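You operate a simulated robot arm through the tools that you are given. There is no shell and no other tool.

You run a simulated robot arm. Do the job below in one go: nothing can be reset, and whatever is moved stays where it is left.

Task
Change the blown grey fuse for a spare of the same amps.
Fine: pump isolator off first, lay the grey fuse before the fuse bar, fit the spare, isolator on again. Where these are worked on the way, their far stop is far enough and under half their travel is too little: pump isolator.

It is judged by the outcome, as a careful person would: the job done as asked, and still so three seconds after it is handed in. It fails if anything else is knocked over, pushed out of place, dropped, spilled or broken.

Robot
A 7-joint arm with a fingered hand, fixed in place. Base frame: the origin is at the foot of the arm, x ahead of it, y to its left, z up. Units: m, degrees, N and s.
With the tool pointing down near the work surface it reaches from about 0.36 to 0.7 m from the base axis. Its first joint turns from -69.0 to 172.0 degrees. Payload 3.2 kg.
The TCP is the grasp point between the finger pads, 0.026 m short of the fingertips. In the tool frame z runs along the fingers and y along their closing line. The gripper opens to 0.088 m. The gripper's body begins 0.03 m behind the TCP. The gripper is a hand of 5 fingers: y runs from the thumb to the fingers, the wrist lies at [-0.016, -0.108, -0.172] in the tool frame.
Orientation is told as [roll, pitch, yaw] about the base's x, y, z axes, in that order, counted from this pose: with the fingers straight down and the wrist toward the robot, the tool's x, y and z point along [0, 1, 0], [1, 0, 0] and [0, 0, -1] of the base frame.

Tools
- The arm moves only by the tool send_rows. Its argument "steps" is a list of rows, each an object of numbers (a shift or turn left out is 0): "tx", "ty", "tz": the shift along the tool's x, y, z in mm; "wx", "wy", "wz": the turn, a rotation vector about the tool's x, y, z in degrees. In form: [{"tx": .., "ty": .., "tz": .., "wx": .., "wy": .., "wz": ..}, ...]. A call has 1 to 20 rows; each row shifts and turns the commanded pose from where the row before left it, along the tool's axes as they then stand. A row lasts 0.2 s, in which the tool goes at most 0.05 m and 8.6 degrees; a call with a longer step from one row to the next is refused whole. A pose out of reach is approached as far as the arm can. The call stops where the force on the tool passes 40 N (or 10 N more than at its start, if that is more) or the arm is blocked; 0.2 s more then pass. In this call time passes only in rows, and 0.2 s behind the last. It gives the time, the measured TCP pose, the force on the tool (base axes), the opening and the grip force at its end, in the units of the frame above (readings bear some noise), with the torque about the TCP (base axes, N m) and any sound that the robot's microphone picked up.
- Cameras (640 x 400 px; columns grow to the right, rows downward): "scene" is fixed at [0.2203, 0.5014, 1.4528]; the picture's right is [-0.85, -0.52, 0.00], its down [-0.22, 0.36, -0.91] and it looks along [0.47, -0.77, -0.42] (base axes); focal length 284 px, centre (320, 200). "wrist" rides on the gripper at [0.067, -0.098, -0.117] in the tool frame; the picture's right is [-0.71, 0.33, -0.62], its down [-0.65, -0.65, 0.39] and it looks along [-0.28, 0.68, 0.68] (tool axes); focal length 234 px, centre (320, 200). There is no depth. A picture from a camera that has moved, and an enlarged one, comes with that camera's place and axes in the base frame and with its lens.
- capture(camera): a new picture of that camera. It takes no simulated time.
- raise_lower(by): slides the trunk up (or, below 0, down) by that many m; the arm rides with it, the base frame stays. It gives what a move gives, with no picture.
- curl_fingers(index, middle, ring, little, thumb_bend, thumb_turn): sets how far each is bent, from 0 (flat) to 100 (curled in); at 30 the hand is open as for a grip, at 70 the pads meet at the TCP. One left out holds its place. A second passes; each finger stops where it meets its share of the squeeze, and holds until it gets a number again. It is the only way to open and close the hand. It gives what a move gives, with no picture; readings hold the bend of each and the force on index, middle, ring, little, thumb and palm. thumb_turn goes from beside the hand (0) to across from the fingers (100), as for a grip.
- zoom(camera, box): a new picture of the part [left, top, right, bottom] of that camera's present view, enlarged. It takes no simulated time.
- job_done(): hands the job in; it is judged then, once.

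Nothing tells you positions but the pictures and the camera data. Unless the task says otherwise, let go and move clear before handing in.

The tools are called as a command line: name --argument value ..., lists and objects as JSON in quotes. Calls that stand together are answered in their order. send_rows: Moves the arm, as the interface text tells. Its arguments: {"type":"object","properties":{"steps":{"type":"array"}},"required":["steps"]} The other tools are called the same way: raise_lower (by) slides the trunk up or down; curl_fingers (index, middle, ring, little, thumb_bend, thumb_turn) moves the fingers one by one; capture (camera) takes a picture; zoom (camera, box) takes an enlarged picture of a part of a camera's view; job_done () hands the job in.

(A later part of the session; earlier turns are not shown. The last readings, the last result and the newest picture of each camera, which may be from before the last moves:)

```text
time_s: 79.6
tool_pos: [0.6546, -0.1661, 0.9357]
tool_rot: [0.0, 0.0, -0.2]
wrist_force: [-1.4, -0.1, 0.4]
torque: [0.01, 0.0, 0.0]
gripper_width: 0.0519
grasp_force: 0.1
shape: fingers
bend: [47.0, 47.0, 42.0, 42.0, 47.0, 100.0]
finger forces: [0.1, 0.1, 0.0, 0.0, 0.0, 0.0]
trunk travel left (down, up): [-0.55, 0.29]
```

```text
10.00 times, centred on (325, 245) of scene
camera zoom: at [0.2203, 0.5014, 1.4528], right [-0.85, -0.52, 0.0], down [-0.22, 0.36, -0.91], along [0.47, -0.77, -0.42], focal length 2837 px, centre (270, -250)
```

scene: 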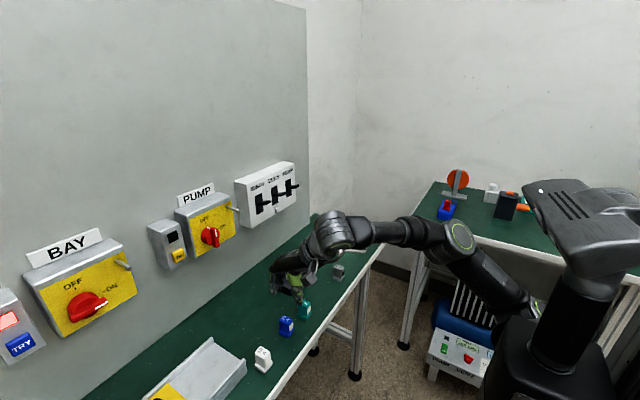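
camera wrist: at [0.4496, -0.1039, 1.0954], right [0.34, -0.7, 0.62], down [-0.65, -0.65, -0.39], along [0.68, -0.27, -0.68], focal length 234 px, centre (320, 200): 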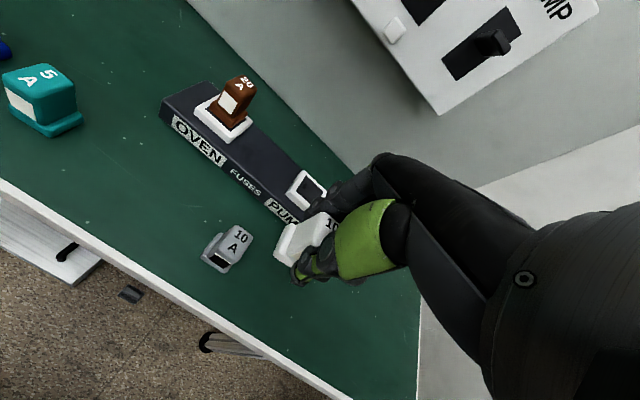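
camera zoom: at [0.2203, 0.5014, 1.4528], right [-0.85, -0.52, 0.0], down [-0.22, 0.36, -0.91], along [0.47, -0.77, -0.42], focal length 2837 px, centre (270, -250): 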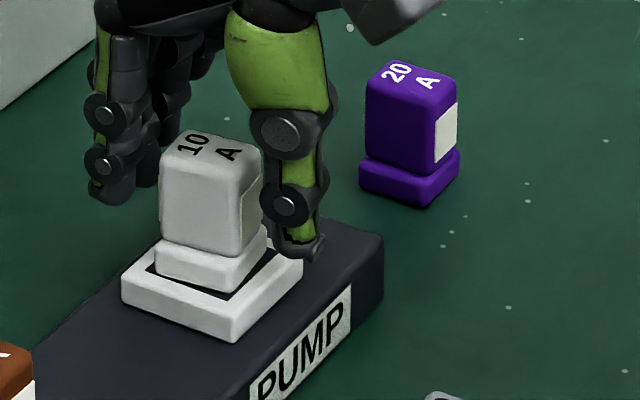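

The slight yaw is clear here. Centring a touch more and closing lightly so both fingers square it up.

send_rows --steps '[{"tx": -1.7, "tz": 1.5}, {"tz": 0}]'

curl_fingers --index 60 --middle 60 --thumb_bend 60

zoom --camera "wrist" --box '[225, 185, 345, 285]'

zoom --camera "scene" --box '[305, 225, 345, 265]'

```text
time_s: 80.2
tool_pos: [0.6534, -0.1686, 0.9332]
tool_rot: [-0.1, 0.0, -0.1]
wrist_force: [-0.2, 0.1, 0.0]
torque: [-0.02, -0.02, -0.02]
gripper_width: 0.0515
grasp_force: 0.0
shape: fingers
bend: [47.0, 47.0, 42.0, 42.0, 47.0, 100.0]
finger forces: [0.1, 0.0, 0.0, 0.0, 0.0, 0.1]
trunk travel left (down, up): [-0.55, 0.29]
```

```text
time_s: 81.2
tool_pos: [0.6541, -0.1676, 0.9345]
tool_rot: [0.0, 0.0, -0.1]
wrist_force: [-0.3, 0.1, 0.6]
torque: [0.01, -0.03, 0.0]
gripper_width: 0.0302
grasp_force: 3.1
shape: fingers
bend: [58.0, 58.0, 42.0, 42.0, 58.0, 100.0]
finger forces: [1.6, 1.5, 0.0, 0.1, 3.1, 0.0]
trunk travel left (down, up): [-0.55, 0.29]
```

```text
4.00 times, centred on (285, 235) of wrist
camera zoom: at [0.5574, -0.1014, 1.0515], right [0.33, -0.71, 0.62], down [-0.65, -0.65, -0.39], along [0.68, -0.28, -0.68], focal length 937 px, centre (460, 60)
```

zoom: 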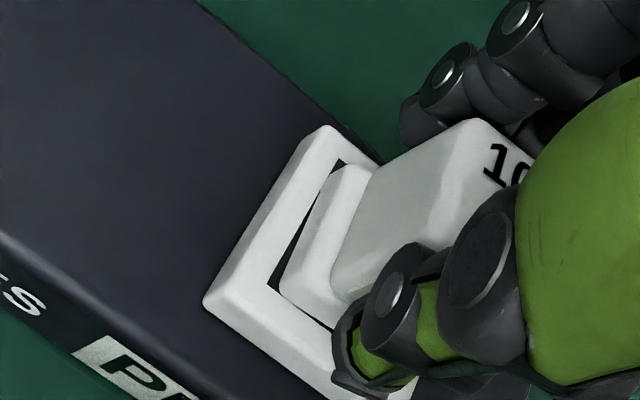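

```text
10.00 times, centred on (325, 245) of scene
camera zoom: at [0.2203, 0.5014, 1.4528], right [-0.85, -0.52, 0.0], down [-0.22, 0.36, -0.91], along [0.47, -0.77, -0.42], focal length 2837 px, centre (270, -250)
```

zoom: 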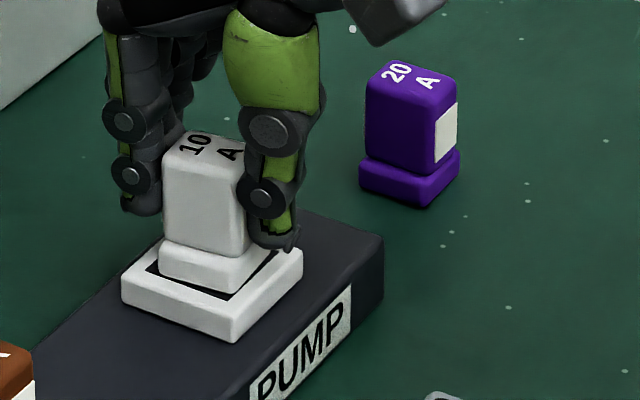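

Light, even contact and no snap. I'll firm the grip slightly and turn the fuse about 6° clockwise to square it with the socket.

curl_fingers --index 63 --middle 63 --thumb_bend 63

zoom --camera "wrist" --box '[225, 185, 345, 285]'

zoom --camera "scene" --box '[305, 225, 345, 265]'

```text
time_s: 82.2
tool_pos: [0.6532, -0.1678, 0.9333]
tool_rot: [0.0, 0.0, -0.1]
wrist_force: [1.0, 0.1, 0.1]
torque: [0.03, 0.02, -0.01]
gripper_width: 0.0293
grasp_force: 6.4
shape: fingers
bend: [59.0, 59.0, 42.0, 42.0, 58.0, 100.0]
finger forces: [3.5, 3.1, 0.1, 0.1, 6.1, 0.0]
trunk travel left (down, up): [-0.55, 0.29]
```

```text
4.00 times, centred on (285, 235) of wrist
camera zoom: at [0.5574, -0.1014, 1.0516], right [0.33, -0.71, 0.62], down [-0.65, -0.65, -0.39], along [0.68, -0.28, -0.68], focal length 937 px, centre (460, 60)
```

zoom: 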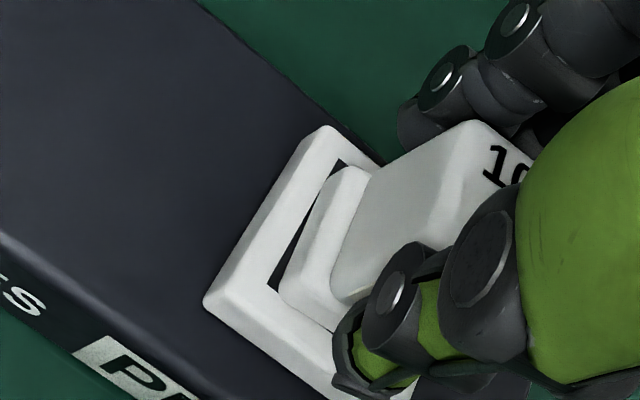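

```text
10.00 times, centred on (325, 245) of scene
camera zoom: at [0.2203, 0.5014, 1.4528], right [-0.85, -0.52, 0.0], down [-0.22, 0.36, -0.91], along [0.47, -0.77, -0.42], focal length 2837 px, centre (270, -250)
```

zoom: 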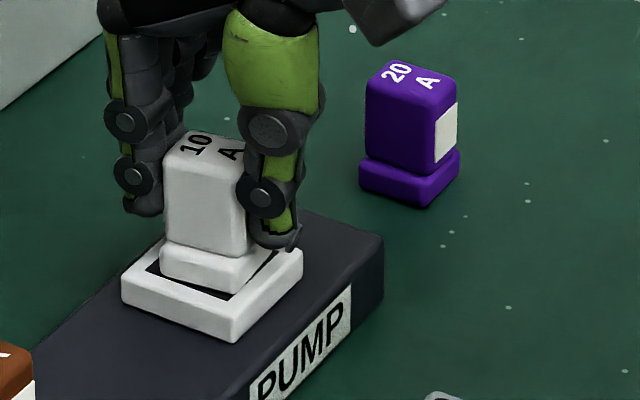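

send_rows --steps '[{"ty": 1, "wz": 3}, {"ty": 1, "wz": 3}, {"tz": 0}]'

zoom --camera "wrist" --box '[225, 185, 345, 285]'

zoom --camera "scene" --box '[305, 225, 345, 265]'

```text
time_s: 83.0
tool_pos: [0.6555, -0.1689, 0.934]
tool_rot: [0.1, 0.0, -6.1]
wrist_force: [0.1, 2.2, 0.6]
torque: [0.01, -0.02, 0.02]
gripper_width: 0.0294
grasp_force: 6.4
shape: fingers
bend: [59.0, 59.0, 42.0, 42.0, 58.0, 100.0]
finger forces: [3.4, 3.0, 0.0, 0.0, 6.5, 0.1]
trunk travel left (down, up): [-0.55, 0.29]
```

```text
4.00 times, centred on (285, 235) of wrist
camera zoom: at [0.5664, -0.0919, 1.0515], right [0.25, -0.74, 0.62], down [-0.72, -0.58, -0.39], along [0.65, -0.35, -0.68], focal length 937 px, centre (460, 60)
```

zoom: 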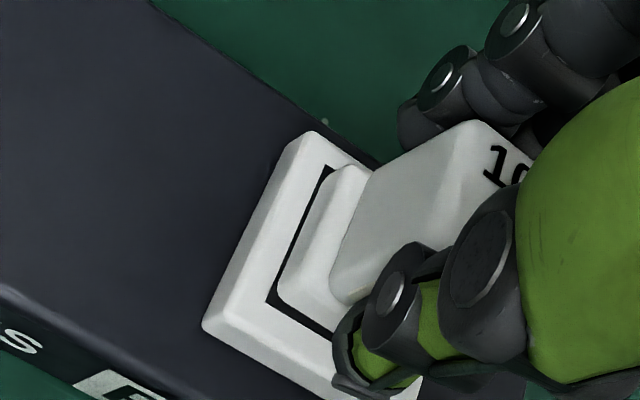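

```text
10.00 times, centred on (325, 245) of scene
camera zoom: at [0.2203, 0.5014, 1.4528], right [-0.85, -0.52, 0.0], down [-0.22, 0.36, -0.91], along [0.47, -0.77, -0.42], focal length 2837 px, centre (270, -250)
```

zoom: 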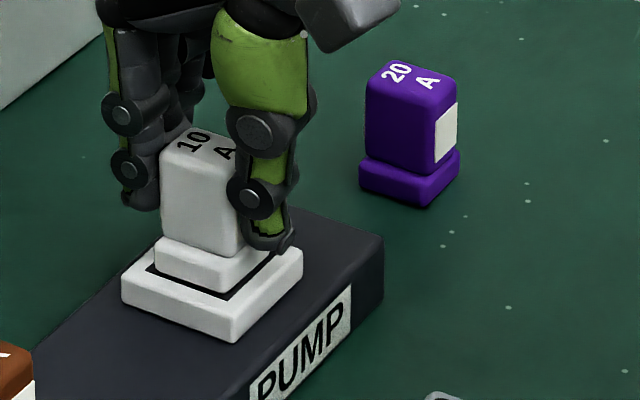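

Now the flange is parallel and evenly spaced in the recess. Pressing down.

send_rows --steps '[{"tz": 1}, {"tz": 1}, {"tz": 0}]'

```text
time_s: 83.8
tool_pos: [0.6552, -0.1685, 0.9341]
tool_rot: [0.0, -0.1, -6.1]
wrist_force: [1.1, 0.7, 5.0]
torque: [0.04, -0.1, 0.03]
gripper_width: 0.0296
grasp_force: 7.1
shape: fingers
bend: [60.0, 59.0, 42.0, 42.0, 58.0, 100.0]
finger forces: [3.6, 3.8, 0.0, 0.1, 6.7, 0.0]
trunk travel left (down, up): [-0.55, 0.29]
```

send_rows --steps '[{"tz": 1}, {"tz": 1}, {"tz": 0}]'

zoom --camera "scene" --box '[305, 225, 345, 265]'

```text
time_s: 84.6
tool_pos: [0.6547, -0.1677, 0.9328]
tool_rot: [0.0, -0.1, -6.1]
wrist_force: [3.4, -0.5, 12.3]
torque: [0.01, -0.18, -0.04]
gripper_width: 0.029
grasp_force: 7.7
shape: fingers
bend: [59.0, 59.0, 42.0, 42.0, 58.0, 100.0]
finger forces: [5.2, 4.7, 0.0, 0.0, 6.5, 0.0]
trunk travel left (down, up): [-0.55, 0.29]
```

```text
10.00 times, centred on (325, 245) of scene
camera zoom: at [0.2203, 0.5014, 1.4528], right [-0.85, -0.52, 0.0], down [-0.22, 0.36, -0.91], along [0.47, -0.77, -0.42], focal length 2837 px, centre (270, -250)
```

zoom: 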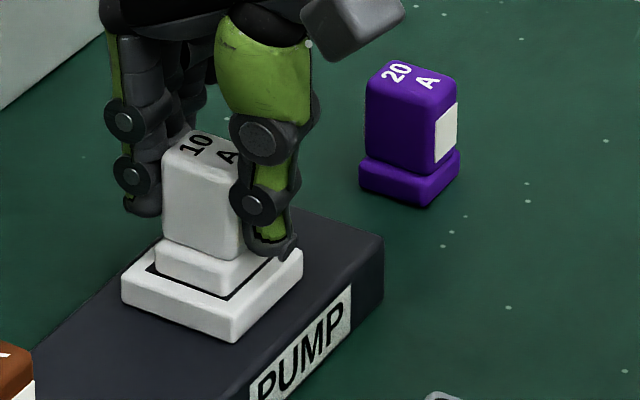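

No further snap at 12 N. I'll do a gentle lift test with this light grip: if the fuse is latched, it should stay put and the force should show it.

send_rows --steps '[{"tz": -1}, {"tz": -1}, {"tz": -1}, {"tz": -1}, {"tz": -1}, {"tz": 0}]'

zoom --camera "scene" --box '[305, 225, 345, 265]'

```text
time_s: 86.0
tool_pos: [0.6554, -0.1685, 0.9342]
tool_rot: [-0.1, 0.0, -6.1]
wrist_force: [0.2, 0.2, -0.1]
torque: [0.0, 0.0, 0.0]
gripper_width: 0.0298
grasp_force: 6.9
shape: fingers
bend: [59.0, 59.0, 42.0, 42.0, 59.0, 100.0]
finger forces: [3.8, 3.0, 0.0, 0.1, 6.6, 0.0]
trunk travel left (down, up): [-0.55, 0.29]
```

```text
10.00 times, centred on (325, 245) of scene
camera zoom: at [0.2203, 0.5014, 1.4528], right [-0.85, -0.52, 0.0], down [-0.22, 0.36, -0.91], along [0.47, -0.77, -0.42], focal length 2837 px, centre (270, -250)
```

zoom: 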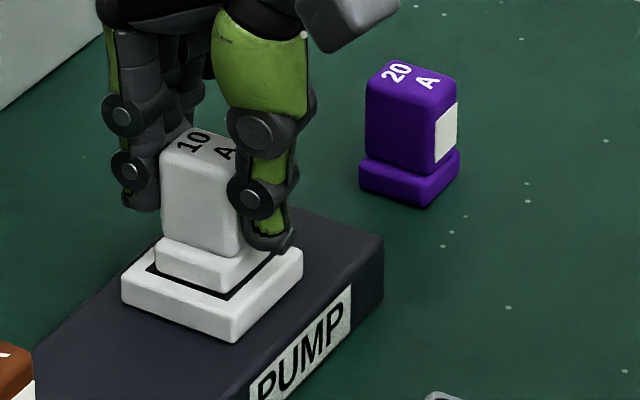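

send_rows --steps '[{"tz": -1}, {"tz": -1}, {"tz": -1}, {"tz": 0}]'

zoom --camera "scene" --box '[305, 225, 345, 265]'

```text
time_s: 87.0
tool_pos: [0.6552, -0.1675, 0.9374]
tool_rot: [0.0, 0.0, -6.1]
wrist_force: [0.1, 0.3, -0.9]
torque: [0.02, -0.03, 0.02]
gripper_width: 0.0295
grasp_force: 6.8
shape: fingers
bend: [59.0, 59.0, 42.0, 42.0, 59.0, 100.0]
finger forces: [3.6, 3.0, 0.0, 0.0, 6.6, 0.1]
trunk travel left (down, up): [-0.55, 0.29]
```

```text
10.00 times, centred on (325, 245) of scene
camera zoom: at [0.2203, 0.5014, 1.4528], right [-0.85, -0.52, 0.0], down [-0.22, 0.36, -0.91], along [0.47, -0.77, -0.42], focal length 2837 px, centre (270, -250)
```

zoom: 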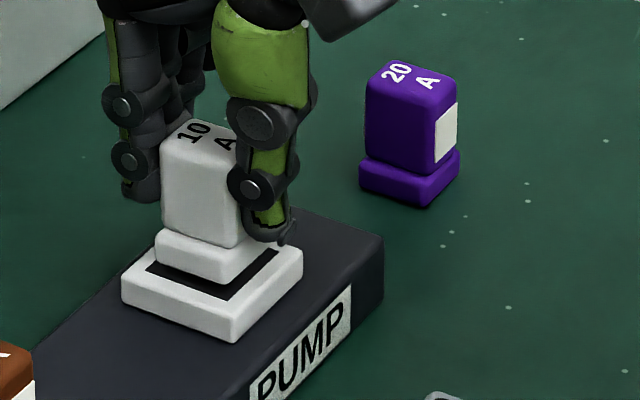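

Good that I tested: the fuse lifted freely, so it was not latched. I'll lift it clear, correct the small offset (about 1.7 mm forward, 1 mm right), and insert again with this lighter, square grip.

send_rows --steps '[{"tz": -4}, {"tz": -5}, {"ty": 1.8, "tx": -0.8}, {"tz": 0}]'

zoom --camera "scene" --box '[305, 225, 345, 265]'

zoom --camera "wrist" --box '[225, 185, 345, 285]'

```text
time_s: 88.0
tool_pos: [0.6564, -0.1713, 0.9464]
tool_rot: [0.0, -0.1, -6.2]
wrist_force: [-0.1, -0.3, -0.7]
torque: [0.03, 0.02, 0.01]
gripper_width: 0.0295
grasp_force: 6.5
shape: fingers
bend: [59.0, 59.0, 42.0, 42.0, 59.0, 100.0]
finger forces: [3.6, 3.1, 0.0, 0.0, 6.7, 0.0]
trunk travel left (down, up): [-0.55, 0.29]
```

```text
10.00 times, centred on (325, 245) of scene
camera zoom: at [0.2203, 0.5014, 1.4528], right [-0.85, -0.52, 0.0], down [-0.22, 0.36, -0.91], along [0.47, -0.77, -0.42], focal length 2837 px, centre (270, -250)
```

zoom: 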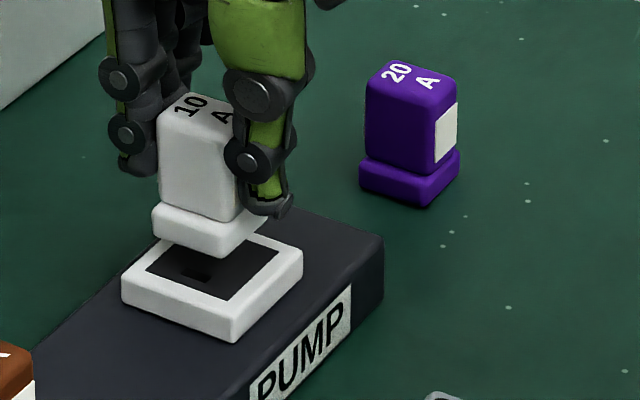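

```text
4.00 times, centred on (285, 235) of wrist
camera zoom: at [0.5679, -0.093, 1.0642], right [0.26, -0.74, 0.62], down [-0.72, -0.58, -0.39], along [0.65, -0.35, -0.68], focal length 937 px, centre (460, 60)
```

zoom: 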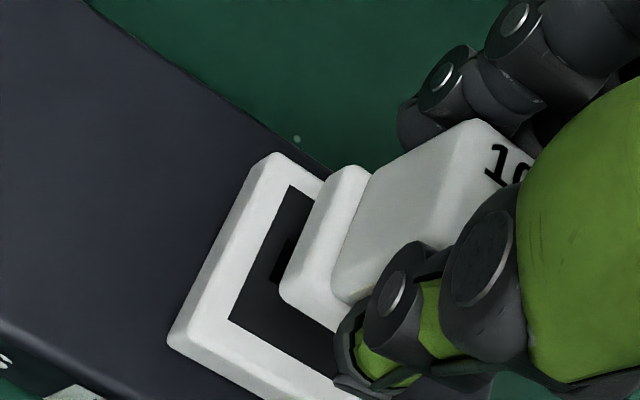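

Square over the socket with the recess fully visible. Lowering again to just above contact.

send_rows --steps '[{"tz": 4}, {"tz": 4}, {"tz": 2}, {"tz": 0}]'

zoom --camera "scene" --box '[312, 232, 342, 262]'

zoom --camera "wrist" --box '[240, 195, 320, 265]'

```text
time_s: 89.0
tool_pos: [0.657, -0.1682, 0.9368]
tool_rot: [0.0, 0.0, -6.2]
wrist_force: [-0.5, 0.1, -0.7]
torque: [0.03, 0.01, 0.01]
gripper_width: 0.0297
grasp_force: 6.8
shape: fingers
bend: [59.0, 59.0, 42.0, 42.0, 59.0, 100.0]
finger forces: [3.7, 3.0, 0.0, 0.0, 6.6, 0.0]
trunk travel left (down, up): [-0.55, 0.29]
```

```text
13.33 times, centred on (327, 247) of scene
camera zoom: at [0.2203, 0.5014, 1.4528], right [-0.85, -0.52, 0.0], down [-0.22, 0.36, -0.91], along [0.47, -0.77, -0.42], focal length 3783 px, centre (227, -427)
```

zoom: 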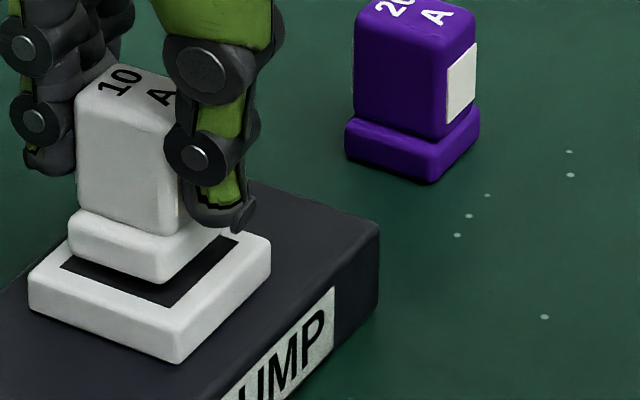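

```text
5.71 times, centred on (280, 230) of wrist
camera zoom: at [0.5682, -0.0927, 1.0542], right [0.26, -0.74, 0.62], down [-0.72, -0.58, -0.39], along [0.65, -0.35, -0.68], focal length 1338 px, centre (549, 29)
```

zoom: 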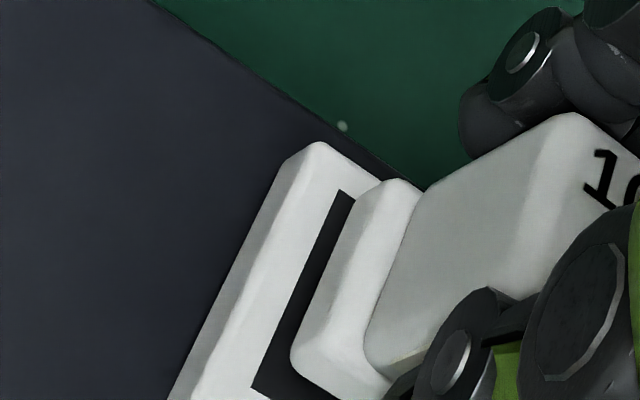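

I'll compare high-zoom views of the brown fuse and the spare at matching scale to nail the lateral offset before pressing.

zoom --camera "scene" --box '[312, 238, 336, 262]'

zoom --camera "scene" --box '[281, 263, 305, 287]'

```text
16.00 times, centred on (324, 250) of scene
camera zoom: at [0.2203, 0.5014, 1.4528], right [-0.85, -0.52, 0.0], down [-0.22, 0.36, -0.91], along [0.47, -0.77, -0.42], focal length 4540 px, centre (256, -600)
```

zoom: 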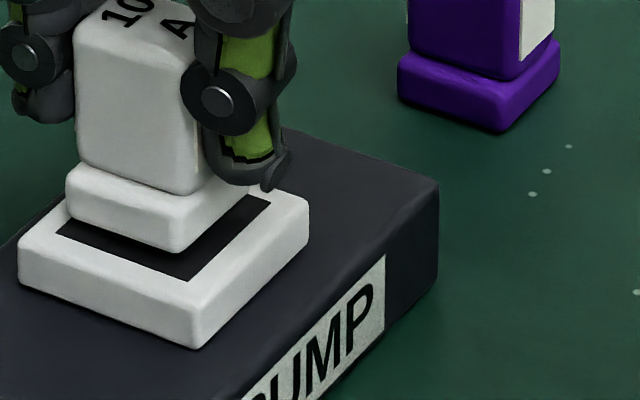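

```text
16.00 times, centred on (293, 275) of scene
camera zoom: at [0.2203, 0.5014, 1.4528], right [-0.85, -0.52, 0.0], down [-0.22, 0.36, -0.91], along [0.47, -0.77, -0.42], focal length 4540 px, centre (752, -1000)
```

zoom: 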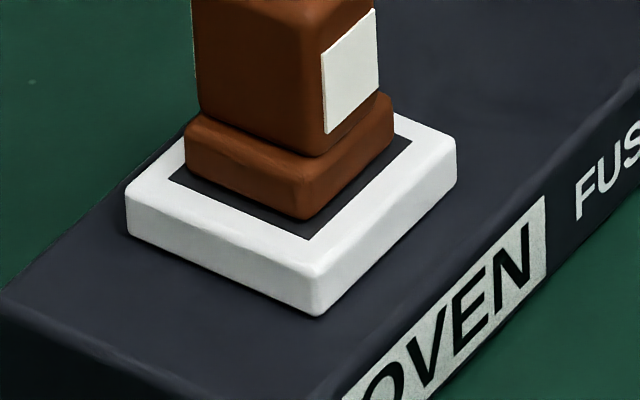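

The spare is about 1 mm too far forward and 0.5–1 mm left of ideal. Correcting, then lowering to light contact for another comparison.

send_rows --steps '[{"ty": -1.1, "tx": -0.6}, {"tz": 1}, {"tz": 1}, {"tz": 0.5}, {"tz": 0}]'

zoom --camera "scene" --box '[312, 238, 336, 262]'

zoom --camera "wrist" --box '[240, 195, 320, 265]'

```text
time_s: 90.2
tool_pos: [0.6564, -0.17, 0.935]
tool_rot: [0.0, -0.1, -6.1]
wrist_force: [0.3, -0.6, -0.5]
torque: [0.0, -0.01, 0.0]
gripper_width: 0.0295
grasp_force: 6.7
shape: fingers
bend: [59.0, 59.0, 42.0, 42.0, 59.0, 100.0]
finger forces: [3.6, 2.9, 0.0, 0.0, 6.7, 0.1]
trunk travel left (down, up): [-0.55, 0.29]
```

```text
16.00 times, centred on (324, 250) of scene
camera zoom: at [0.2203, 0.5014, 1.4528], right [-0.85, -0.52, 0.0], down [-0.22, 0.36, -0.91], along [0.47, -0.77, -0.42], focal length 4540 px, centre (256, -600)
```

zoom: 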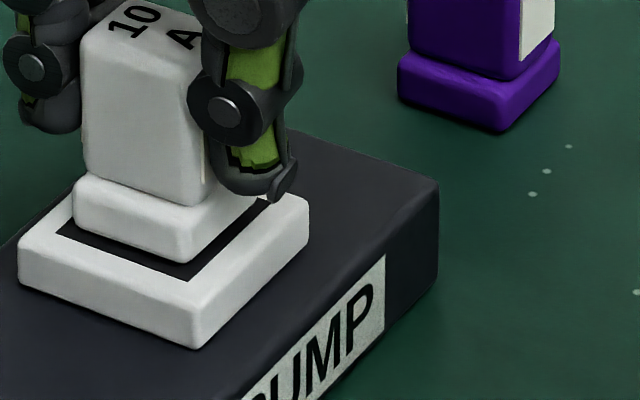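

```text
5.71 times, centred on (280, 230) of wrist
camera zoom: at [0.5672, -0.0936, 1.0515], right [0.26, -0.74, 0.62], down [-0.72, -0.58, -0.39], along [0.65, -0.35, -0.68], focal length 1338 px, centre (549, 29)
```

zoom: 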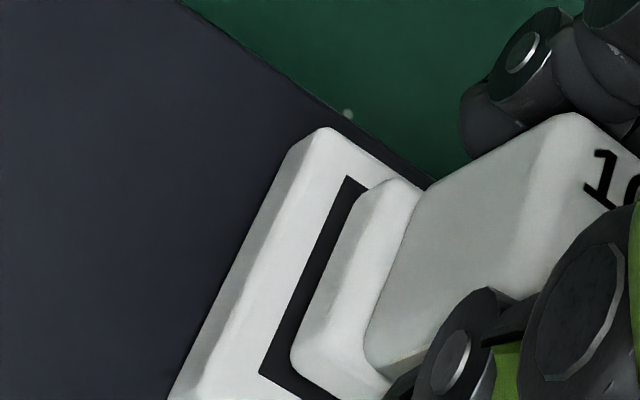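

That now matches the brown fuse's seating almost exactly, with about half a millimetre to go. Pressing down.

send_rows --steps '[{"tz": 1}, {"tz": 1}, {"tz": 0}]'

```text
time_s: 91.0
tool_pos: [0.6568, -0.1693, 0.9332]
tool_rot: [-0.1, 0.0, -6.1]
wrist_force: [0.4, -0.6, 2.8]
torque: [-0.04, -0.04, -0.02]
gripper_width: 0.0295
grasp_force: 6.9
shape: fingers
bend: [59.0, 59.0, 42.0, 42.0, 59.0, 100.0]
finger forces: [3.8, 3.6, 0.1, 0.0, 7.1, 0.0]
trunk travel left (down, up): [-0.55, 0.29]
```

send_rows --steps '[{"tz": 1}, {"tz": 1}, {"tz": 0}]'

zoom --camera "scene" --box '[312, 238, 336, 262]'

```text
time_s: 91.8
tool_pos: [0.6554, -0.1695, 0.9324]
tool_rot: [-0.1, -0.2, -6.1]
wrist_force: [3.2, -0.4, 10.1]
torque: [0.01, -0.11, -0.01]
gripper_width: 0.0292
grasp_force: 8.3
shape: fingers
bend: [59.0, 59.0, 42.0, 42.0, 58.0, 100.0]
finger forces: [5.0, 4.5, 0.0, 0.0, 6.5, 0.1]
trunk travel left (down, up): [-0.55, 0.29]
heard: snap
```

```text
16.00 times, centred on (324, 250) of scene
camera zoom: at [0.2203, 0.5014, 1.4528], right [-0.85, -0.52, 0.0], down [-0.22, 0.36, -0.91], along [0.47, -0.77, -0.42], focal length 4540 px, centre (256, -600)
```

zoom: 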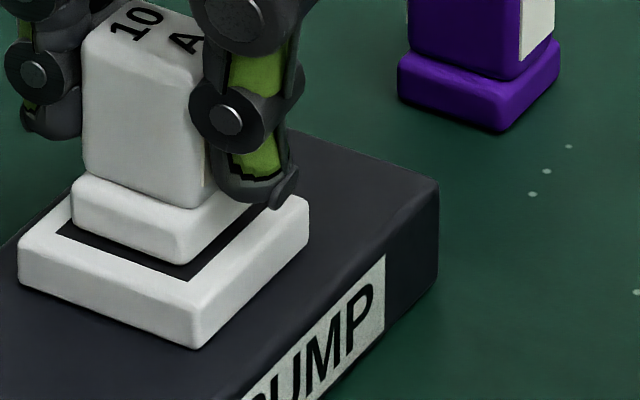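

Snap at about 10 N. To avoid dislodging it this time, I'll ease off the press first, then open the fingers in small steps.

send_rows --steps '[{"tz": -1}, {"tz": -0.8}, {"tz": 0}]'

curl_fingers --index 60 --middle 60 --thumb_bend 60

```text
time_s: 92.6
tool_pos: [0.6563, -0.1699, 0.9335]
tool_rot: [-0.1, 0.1, -6.1]
wrist_force: [0.2, -0.8, 7.3]
torque: [0.02, -0.11, 0.01]
gripper_width: 0.0294
grasp_force: 7.7
shape: fingers
bend: [59.0, 59.0, 42.0, 42.0, 58.0, 100.0]
finger forces: [4.3, 4.0, 0.1, 0.0, 7.3, 0.0]
trunk travel left (down, up): [-0.55, 0.29]
```

```text
time_s: 93.6
tool_pos: [0.6564, -0.1708, 0.9334]
tool_rot: [0.0, 0.1, -6.1]
wrist_force: [-0.3, 0.5, 5.0]
torque: [-0.01, -0.01, 0.0]
gripper_width: 0.03
grasp_force: 4.2
shape: fingers
bend: [59.0, 58.0, 42.0, 42.0, 58.0, 100.0]
finger forces: [1.5, 1.9, 0.0, 0.1, 4.3, 0.1]
trunk travel left (down, up): [-0.55, 0.29]
```

curl_fingers --index 58 --middle 58 --thumb_bend 58

curl_fingers --index 56 --middle 56 --thumb_bend 56

curl_fingers --index 49 --middle 49 --thumb_bend 49

zoom --camera "scene" --box '[312, 238, 336, 262]'

zoom --camera "wrist" --box '[240, 195, 320, 265]'

```text
time_s: 94.6
tool_pos: [0.6571, -0.1701, 0.9333]
tool_rot: [0.0, 0.1, -6.1]
wrist_force: [-1.5, 0.5, -0.2]
torque: [0.03, -0.02, 0.02]
gripper_width: 0.0325
grasp_force: 1.0
shape: fingers
bend: [57.0, 57.0, 42.0, 42.0, 56.0, 100.0]
finger forces: [0.0, 0.0, 0.0, 0.0, 1.8, 0.1]
trunk travel left (down, up): [-0.55, 0.29]
```

```text
time_s: 95.6
tool_pos: [0.6567, -0.1698, 0.9335]
tool_rot: [0.0, 0.1, -6.1]
wrist_force: [-1.1, 0.2, -0.4]
torque: [0.0, 0.05, -0.03]
gripper_width: 0.0339
grasp_force: 0.0
shape: fingers
bend: [56.0, 56.0, 42.0, 42.0, 56.0, 100.0]
finger forces: [0.0, 0.0, 0.0, 0.0, 1.2, 0.0]
trunk travel left (down, up): [-0.55, 0.29]
```

```text
time_s: 96.6
tool_pos: [0.6578, -0.1696, 0.9317]
tool_rot: [-0.1, 0.1, -6.1]
wrist_force: [0.5, -0.2, -0.9]
torque: [0.01, 0.0, 0.0]
gripper_width: 0.0476
grasp_force: 0.0
shape: fingers
bend: [49.0, 49.0, 42.0, 42.0, 49.0, 100.0]
finger forces: [0.0, 0.1, 0.1, 0.0, 0.1, 0.0]
trunk travel left (down, up): [-0.55, 0.29]
```

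```text
16.00 times, centred on (324, 250) of scene
camera zoom: at [0.2203, 0.5014, 1.4528], right [-0.85, -0.52, 0.0], down [-0.22, 0.36, -0.91], along [0.47, -0.77, -0.42], focal length 4540 px, centre (256, -600)
```

zoom: 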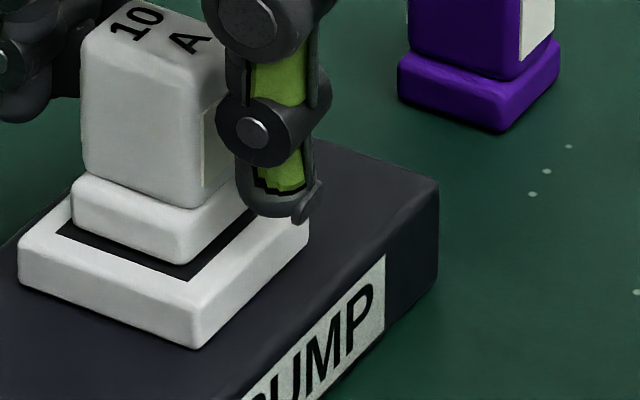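

```text
5.71 times, centred on (280, 230) of wrist
camera zoom: at [0.5677, -0.0933, 1.05], right [0.26, -0.74, 0.62], down [-0.72, -0.58, -0.39], along [0.65, -0.35, -0.68], focal length 1338 px, centre (549, 29)
```

zoom: 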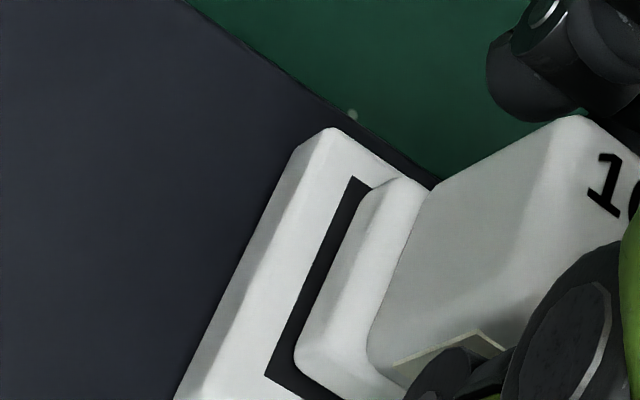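

No snap on release this time, and the fuse stays square and seated. I'll open the thumb a bit more and lift straight away.

curl_fingers --thumb_bend 42 --index 46 --middle 46

send_rows --steps '[{"tz": -5}, {"tz": -15}, {"tz": -20}, {"tz": -15}, {"tz": 0}]'

zoom --camera "scene" --box '[310, 225, 345, 265]'

zoom --camera "wrist" --box '[190, 190, 320, 300]'

```text
time_s: 97.6
tool_pos: [0.6576, -0.1701, 0.9322]
tool_rot: [0.0, 0.0, -6.2]
wrist_force: [-0.4, -0.6, -0.2]
torque: [0.03, 0.0, 0.02]
gripper_width: 0.0584
grasp_force: 0.1
shape: fingers
bend: [46.0, 46.0, 42.0, 42.0, 42.0, 99.0]
finger forces: [0.0, 0.0, 0.1, 0.0, 0.1, 0.0]
trunk travel left (down, up): [-0.55, 0.29]
```

```text
time_s: 98.8
tool_pos: [0.6557, -0.1714, 0.9882]
tool_rot: [-0.1, 0.0, -6.1]
wrist_force: [-0.1, 0.0, 0.3]
torque: [0.01, 0.0, -0.04]
gripper_width: 0.0583
grasp_force: 0.0
shape: fingers
bend: [46.0, 46.0, 42.0, 42.0, 42.0, 99.0]
finger forces: [0.0, 0.0, 0.0, 0.1, 0.0, 0.0]
trunk travel left (down, up): [-0.55, 0.29]
```

```text
10.00 times, centred on (328, 245) of scene
camera zoom: at [0.2203, 0.5014, 1.4528], right [-0.85, -0.52, 0.0], down [-0.22, 0.36, -0.91], along [0.47, -0.77, -0.42], focal length 2837 px, centre (245, -250)
```

zoom: 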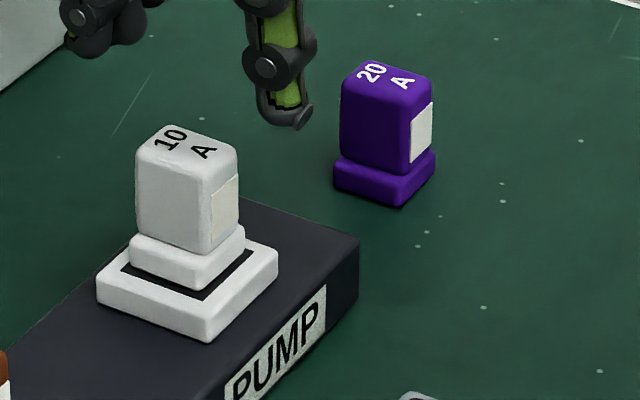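

```text
3.64 times, centred on (255, 245) of wrist
camera zoom: at [0.5663, -0.0943, 1.105], right [0.26, -0.74, 0.62], down [-0.72, -0.58, -0.39], along [0.65, -0.35, -0.68], focal length 852 px, centre (556, 36)
```

zoom: 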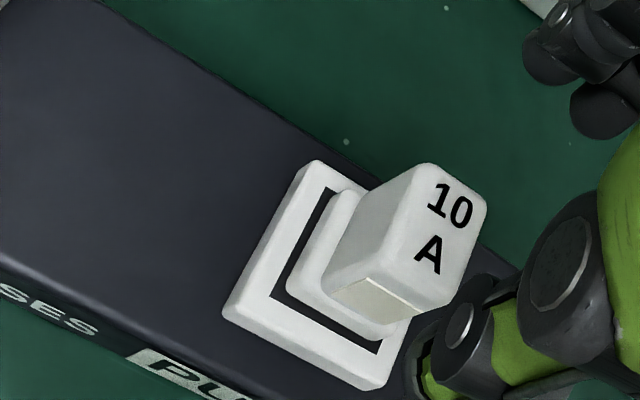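

The spare is now seated square in the PUMP socket. Next I'll withdraw toward the robot, straighten the hand, rise and head left to the isolator.

send_rows --steps '[{"tz": -10, "wz": -6.1}, {"ty": -19}, {"ty": -19}, {"ty": -19}, {"ty": -19}, {"tz": -22}, {"tz": -22}, {"tz": -22}, {"tz": -20}, {"tx": 25}, {"tx": 25}, {"tx": 25}, {"tx": 25}, {"tx": 25}, {"tx": 25}, {"tz": 0}]'

capture --camera "scene"

```text
time_s: 102.2
tool_pos: [0.5798, -0.0202, 1.0844]
tool_rot: [0.0, 0.0, 0.0]
wrist_force: [-1.5, 0.9, 0.8]
torque: [0.06, -0.01, -0.01]
gripper_width: 0.0581
grasp_force: 0.0
shape: fingers
bend: [46.0, 46.0, 42.0, 42.0, 42.0, 99.0]
finger forces: [0.1, 0.1, 0.0, 0.0, 0.1, 0.0]
trunk travel left (down, up): [-0.55, 0.29]
```

```text
taken
```

scene: 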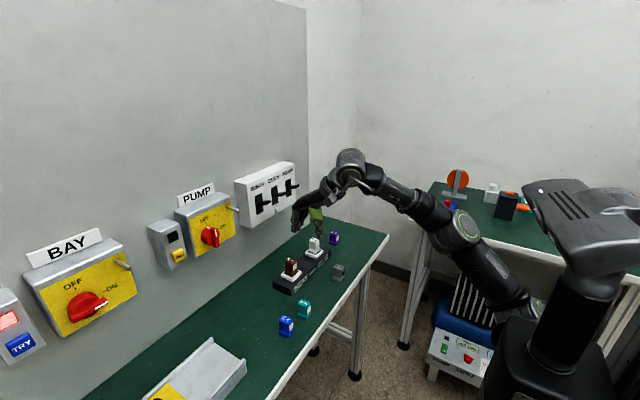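

Clear of the bar. Now pitching the hand forward again.

send_rows --steps '[{"wx": -8.182, "tz": -4}, {"wx": -8.182, "tz": -4}, {"wx": -8.182, "tz": -4}, {"wx": -8.182, "tz": -3}, {"wx": -8.182}, {"wx": -8.182}, {"wx": -8.182}, {"wx": -8.182}, {"wx": -8.182}, {"wx": -8.182}, {"wx": -8.18}, {"tz": 0}]'

capture --camera "scene"

capture --camera "wrist"

```text
time_s: 104.8
tool_pos: [0.5755, -0.0205, 1.097]
tool_rot: [-161.3, -90.0, 161.2]
wrist_force: [0.1, -0.2, -0.1]
torque: [0.0, -0.03, 0.02]
gripper_width: 0.0584
grasp_force: 0.0
shape: fingers
bend: [46.0, 46.0, 42.0, 42.0, 42.0, 99.0]
finger forces: [0.0, 0.0, 0.1, 0.1, 0.1, 0.0]
trunk travel left (down, up): [-0.55, 0.29]
```

```text
taken
```

scene: 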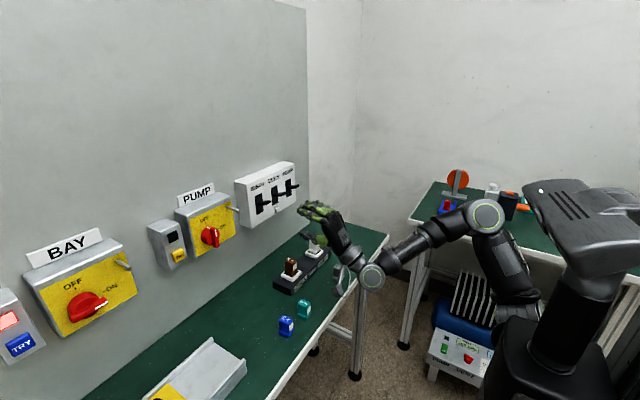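

```text
taken
camera wrist: at [0.4596, 0.0462, 0.9997], right [-0.62, -0.71, 0.33], down [0.39, -0.65, -0.65], along [0.68, -0.28, 0.68], focal length 234 px, centre (320, 200)
```

wrist: 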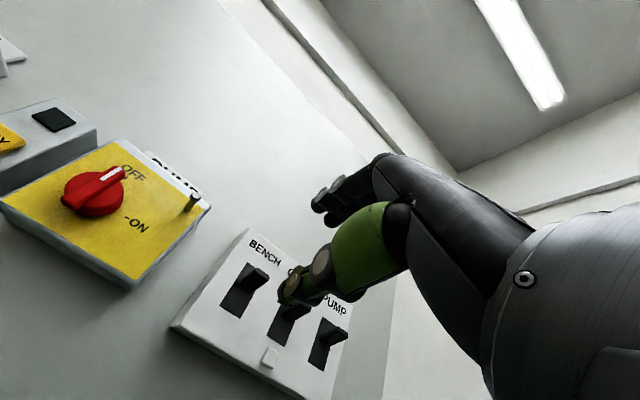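

Hand points forward. Moving left in front of the knob, then rolling the hand so the thumb is on the right, to match the vertical bar.

send_rows --steps '[{"tx": 23, "ty": -1.4, "tz": 3.5}, {"tx": 23, "ty": -1.4, "tz": 3.5}, {"tx": 23, "ty": -1.4, "tz": 3.5}, {"tx": 23, "ty": -1.4, "tz": 3.5}, {"tx": 23, "ty": -1.4, "tz": 3.5}, {"tx": 23, "ty": -1.4, "tz": 3.5}, {"tx": 25, "ty": -1.6, "tz": 3.5}, {"tz": 0}]'

curl_fingers --index 52 --middle 52 --ring 52 --little 52 --thumb_bend 52 --thumb_turn 100

send_rows --steps '[{"wz": -8.2}, {"wz": -8.2}, {"wz": -8.2}, {"wz": -8.2}, {"wz": -8.2}, {"wz": -8.2}, {"wz": -8.2}, {"wz": -8.2}, {"wz": -8.2}, {"wz": -8.2}, {"wz": -8.0}, {"tz": 0}]'

capture --camera "scene"

capture --camera "wrist"

```text
time_s: 106.6
tool_pos: [0.6028, 0.1438, 1.09]
tool_rot: [-30.3, -90.0, 30.4]
wrist_force: [-0.3, -0.2, -0.5]
torque: [0.01, -0.05, 0.03]
gripper_width: 0.0584
grasp_force: 0.1
shape: fingers
bend: [46.0, 46.0, 42.0, 42.0, 42.0, 99.0]
finger forces: [0.1, 0.0, 0.1, 0.0, 0.0, 0.0]
trunk travel left (down, up): [-0.55, 0.29]
```

```text
time_s: 107.6
tool_pos: [0.6025, 0.1442, 1.0894]
tool_rot: [-53.9, -89.9, 53.8]
wrist_force: [-0.2, 0.2, 0.6]
torque: [0.0, -0.02, 0.0]
gripper_width: 0.0419
grasp_force: 0.0
shape: fingers
bend: [52.0, 52.0, 52.0, 52.0, 52.0, 100.0]
finger forces: [0.1, 0.0, 0.1, 0.0, 0.0, 0.1]
trunk travel left (down, up): [-0.55, 0.29]
```

```text
time_s: 110.2
tool_pos: [0.6018, 0.1441, 1.0891]
tool_rot: [-90.0, 0.1, 90.0]
wrist_force: [-0.1, -1.0, 0.2]
torque: [0.0, -0.04, 0.03]
gripper_width: 0.0418
grasp_force: 0.1
shape: fingers
bend: [52.0, 52.0, 52.0, 52.0, 52.0, 100.0]
finger forces: [0.0, 0.0, 0.0, 0.1, 0.0, 0.1]
trunk travel left (down, up): [-0.55, 0.29]
```

```text
taken
```

scene: 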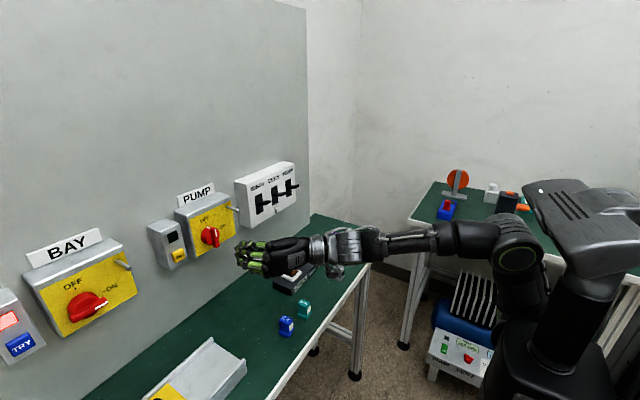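

```text
taken
camera wrist: at [0.485, 0.0457, 1.0217], right [-0.62, 0.33, 0.71], down [0.39, -0.65, 0.65], along [0.68, 0.68, 0.28], focal length 234 px, centre (320, 200)
```

wrist: 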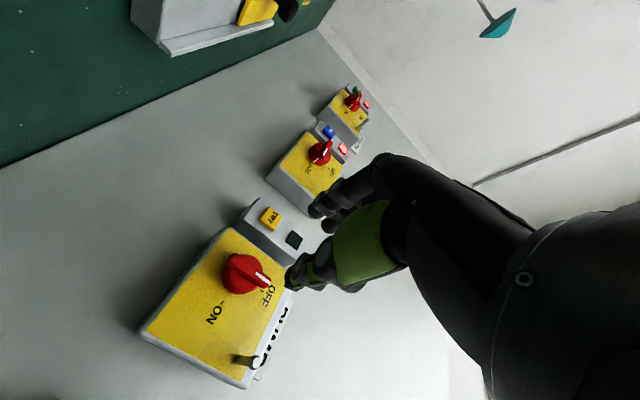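

The hand has the right orientation in front of the knob. I'll shift up 5 mm so the middle finger bears on the upper half of the bar, and advance.

send_rows --steps '[{"tz": 20, "tx": -5, "ty": -1}, {"tz": 20}, {"tz": 20}, {"tz": 12}, {"tz": 8}, {"tz": 8}, {"tz": 0}]'

zoom --camera "scene" --box '[165, 180, 265, 270]'

zoom --camera "wrist" --box '[160, 140, 420, 340]'

```text
time_s: 111.8
tool_pos: [0.6894, 0.1432, 1.0936]
tool_rot: [-90.0, 0.0, 90.0]
wrist_force: [1.2, 0.4, 0.0]
torque: [0.01, 0.02, -0.03]
gripper_width: 0.0418
grasp_force: 0.1
shape: fingers
bend: [52.0, 52.0, 52.0, 52.0, 52.0, 100.0]
finger forces: [0.1, 0.0, 0.0, 0.0, 0.0, 0.0]
trunk travel left (down, up): [-0.55, 0.29]
```

```text
4.44 times, centred on (215, 225) of scene
camera zoom: at [0.2203, 0.5014, 1.4528], right [-0.85, -0.52, 0.0], down [-0.22, 0.36, -0.91], along [0.47, -0.77, -0.42], focal length 1261 px, centre (787, 89)
```

zoom: 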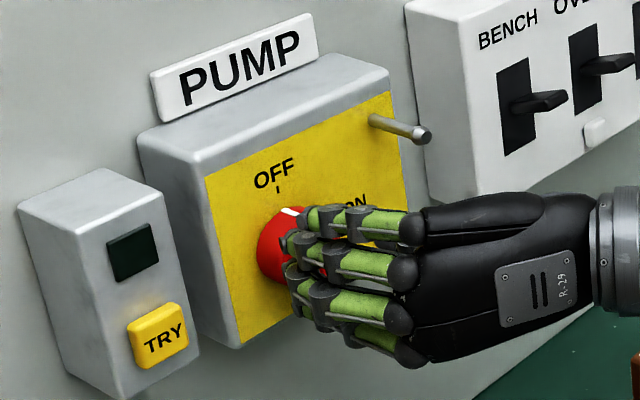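

```text
2.00 times, centred on (290, 240) of wrist
camera zoom: at [0.5728, 0.0457, 1.0264], right [-0.62, 0.33, 0.71], down [0.39, -0.65, 0.65], along [0.68, 0.68, 0.28], focal length 468 px, centre (380, 120)
```

zoom: 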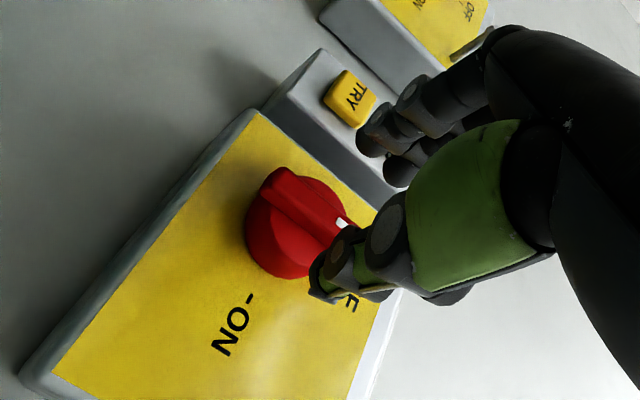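

send_rows --steps '[{"tz": 5}, {"tz": 5}, {"tz": 4}, {"tz": 2}, {"tz": 0}]'

curl_fingers --index 74 --middle 74 --ring 72 --little 60 --thumb_bend 74

zoom --camera "wrist" --box '[160, 140, 420, 340]'

zoom --camera "scene" --box '[165, 180, 265, 270]'

```text
time_s: 113.0
tool_pos: [0.7067, 0.1422, 1.0918]
tool_rot: [-90.0, -0.1, 90.0]
wrist_force: [0.0, -0.3, -0.1]
torque: [0.02, 0.02, 0.02]
gripper_width: 0.0418
grasp_force: 0.1
shape: fingers
bend: [52.0, 52.0, 52.0, 52.0, 52.0, 100.0]
finger forces: [0.0, 0.1, 0.1, 0.0, 0.0, 0.0]
trunk travel left (down, up): [-0.55, 0.29]
```

```text
time_s: 114.0
tool_pos: [0.7056, 0.1442, 1.0929]
tool_rot: [-90.0, 0.0, 90.1]
wrist_force: [-3.7, 3.2, -2.1]
torque: [-0.03, 0.01, 0.1]
gripper_width: 0.0037
grasp_force: 7.6
shape: fingers
bend: [73.0, 73.0, 72.0, 60.0, 68.0, 100.0]
finger forces: [2.8, 7.6, 0.0, 0.0, 4.7, 0.0]
trunk travel left (down, up): [-0.55, 0.29]
```

```text
2.00 times, centred on (290, 240) of wrist
camera zoom: at [0.5887, 0.0451, 1.0258], right [-0.62, 0.33, 0.71], down [0.39, -0.65, 0.65], along [0.68, 0.68, 0.28], focal length 468 px, centre (380, 120)
```

zoom: 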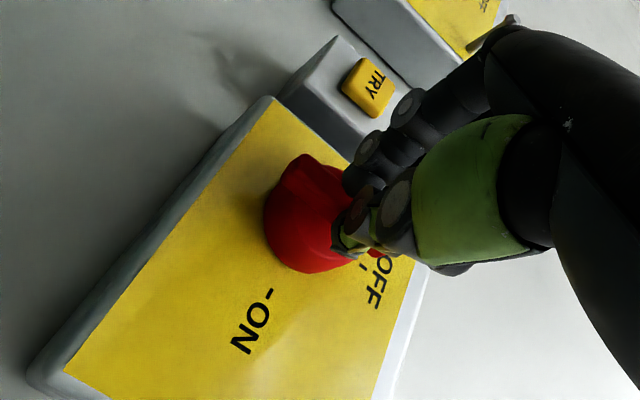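

```text
4.44 times, centred on (215, 225) of scene
camera zoom: at [0.2203, 0.5014, 1.4528], right [-0.85, -0.52, 0.0], down [-0.22, 0.36, -0.91], along [0.47, -0.77, -0.42], focal length 1261 px, centre (787, 89)
```

zoom: 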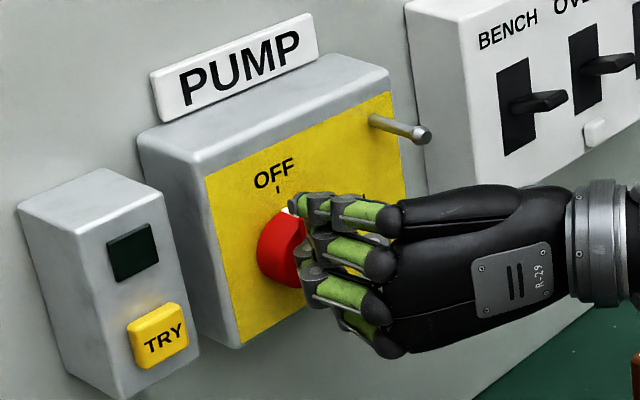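

Bar held. Turning clockwise toward ON.

send_rows --steps '[{"wz": 8.2, "tx": -0.1, "ty": -0.77}, {"wz": 8.2, "tx": -0.1, "ty": -0.77}, {"wz": 8.2, "tx": -0.1, "ty": -0.77}]'

zoom --camera "wrist" --box '[160, 140, 420, 340]'

zoom --camera "scene" --box '[165, 180, 265, 270]'

```text
time_s: 114.8
tool_pos: [0.705, 0.1409, 1.0926]
tool_rot: [-90.2, -24.5, 90.1]
wrist_force: [-4.5, 4.1, -2.9]
torque: [-0.01, 0.05, 0.07]
gripper_width: 0.0038
grasp_force: 7.7
shape: fingers
bend: [73.0, 73.0, 72.0, 60.0, 68.0, 100.0]
finger forces: [3.5, 7.2, 0.0, 0.0, 5.3, 0.1]
trunk travel left (down, up): [-0.55, 0.29]
```

```text
2.00 times, centred on (290, 240) of wrist
camera zoom: at [0.5888, 0.0797, 0.9914], right [-0.62, 0.01, 0.78], down [0.39, -0.86, 0.32], along [0.68, 0.5, 0.54], focal length 468 px, centre (380, 120)
```

zoom: 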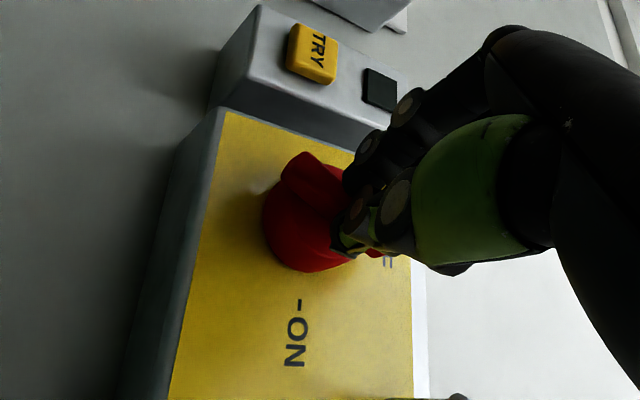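

```text
4.44 times, centred on (215, 225) of scene
camera zoom: at [0.2203, 0.5014, 1.4528], right [-0.85, -0.52, 0.0], down [-0.22, 0.36, -0.91], along [0.47, -0.77, -0.42], focal length 1261 px, centre (787, 89)
```

zoom: 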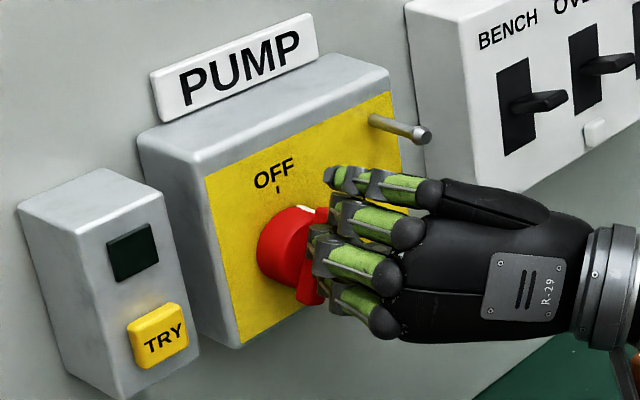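

The knob follows. Continuing to the ON stop.

send_rows --steps '[{"wz": 8.2, "tx": -0.1, "ty": -0.77}, {"wz": 8.2, "tx": -0.1, "ty": -0.77}, {"wz": 8.2, "tx": -0.1, "ty": -0.77}, {"wz": 8.2, "tx": -0.1, "ty": -0.77}]'

zoom --camera "scene" --box '[165, 180, 265, 270]'

zoom --camera "wrist" --box '[160, 140, 420, 340]'

```text
time_s: 115.8
tool_pos: [0.7059, 0.1353, 1.0939]
tool_rot: [-90.0, -57.7, 89.8]
wrist_force: [-8.7, 8.1, -5.2]
torque: [-0.02, 0.08, 0.15]
gripper_width: 0.0035
grasp_force: 10.9
shape: fingers
bend: [73.0, 73.0, 72.0, 60.0, 68.0, 100.0]
finger forces: [3.6, 7.3, 0.0, 0.0, 9.9, 0.1]
trunk travel left (down, up): [-0.55, 0.29]
```

```text
4.44 times, centred on (215, 225) of scene
camera zoom: at [0.2203, 0.5014, 1.4528], right [-0.85, -0.52, 0.0], down [-0.22, 0.36, -0.91], along [0.47, -0.77, -0.42], focal length 1261 px, centre (787, 89)
```

zoom: 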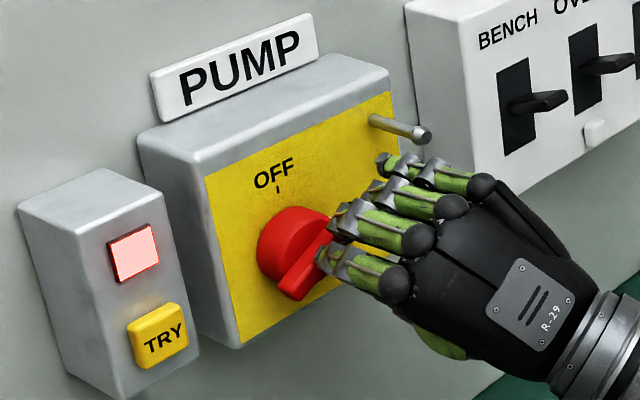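

```text
2.00 times, centred on (290, 240) of wrist
camera zoom: at [0.5888, 0.1405, 0.9751], right [-0.63, -0.42, 0.66], down [0.38, -0.9, -0.2], along [0.68, 0.13, 0.72], focal length 468 px, centre (380, 120)
```

zoom: 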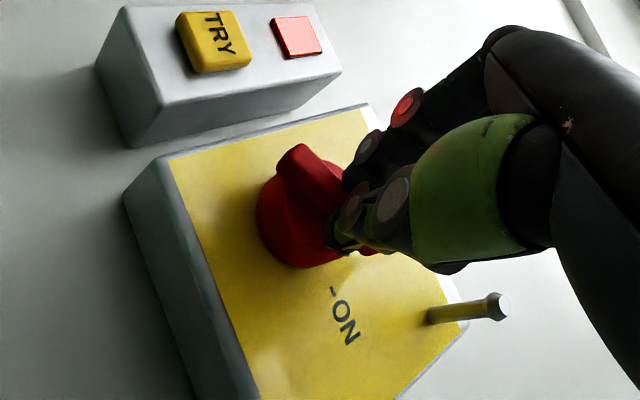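

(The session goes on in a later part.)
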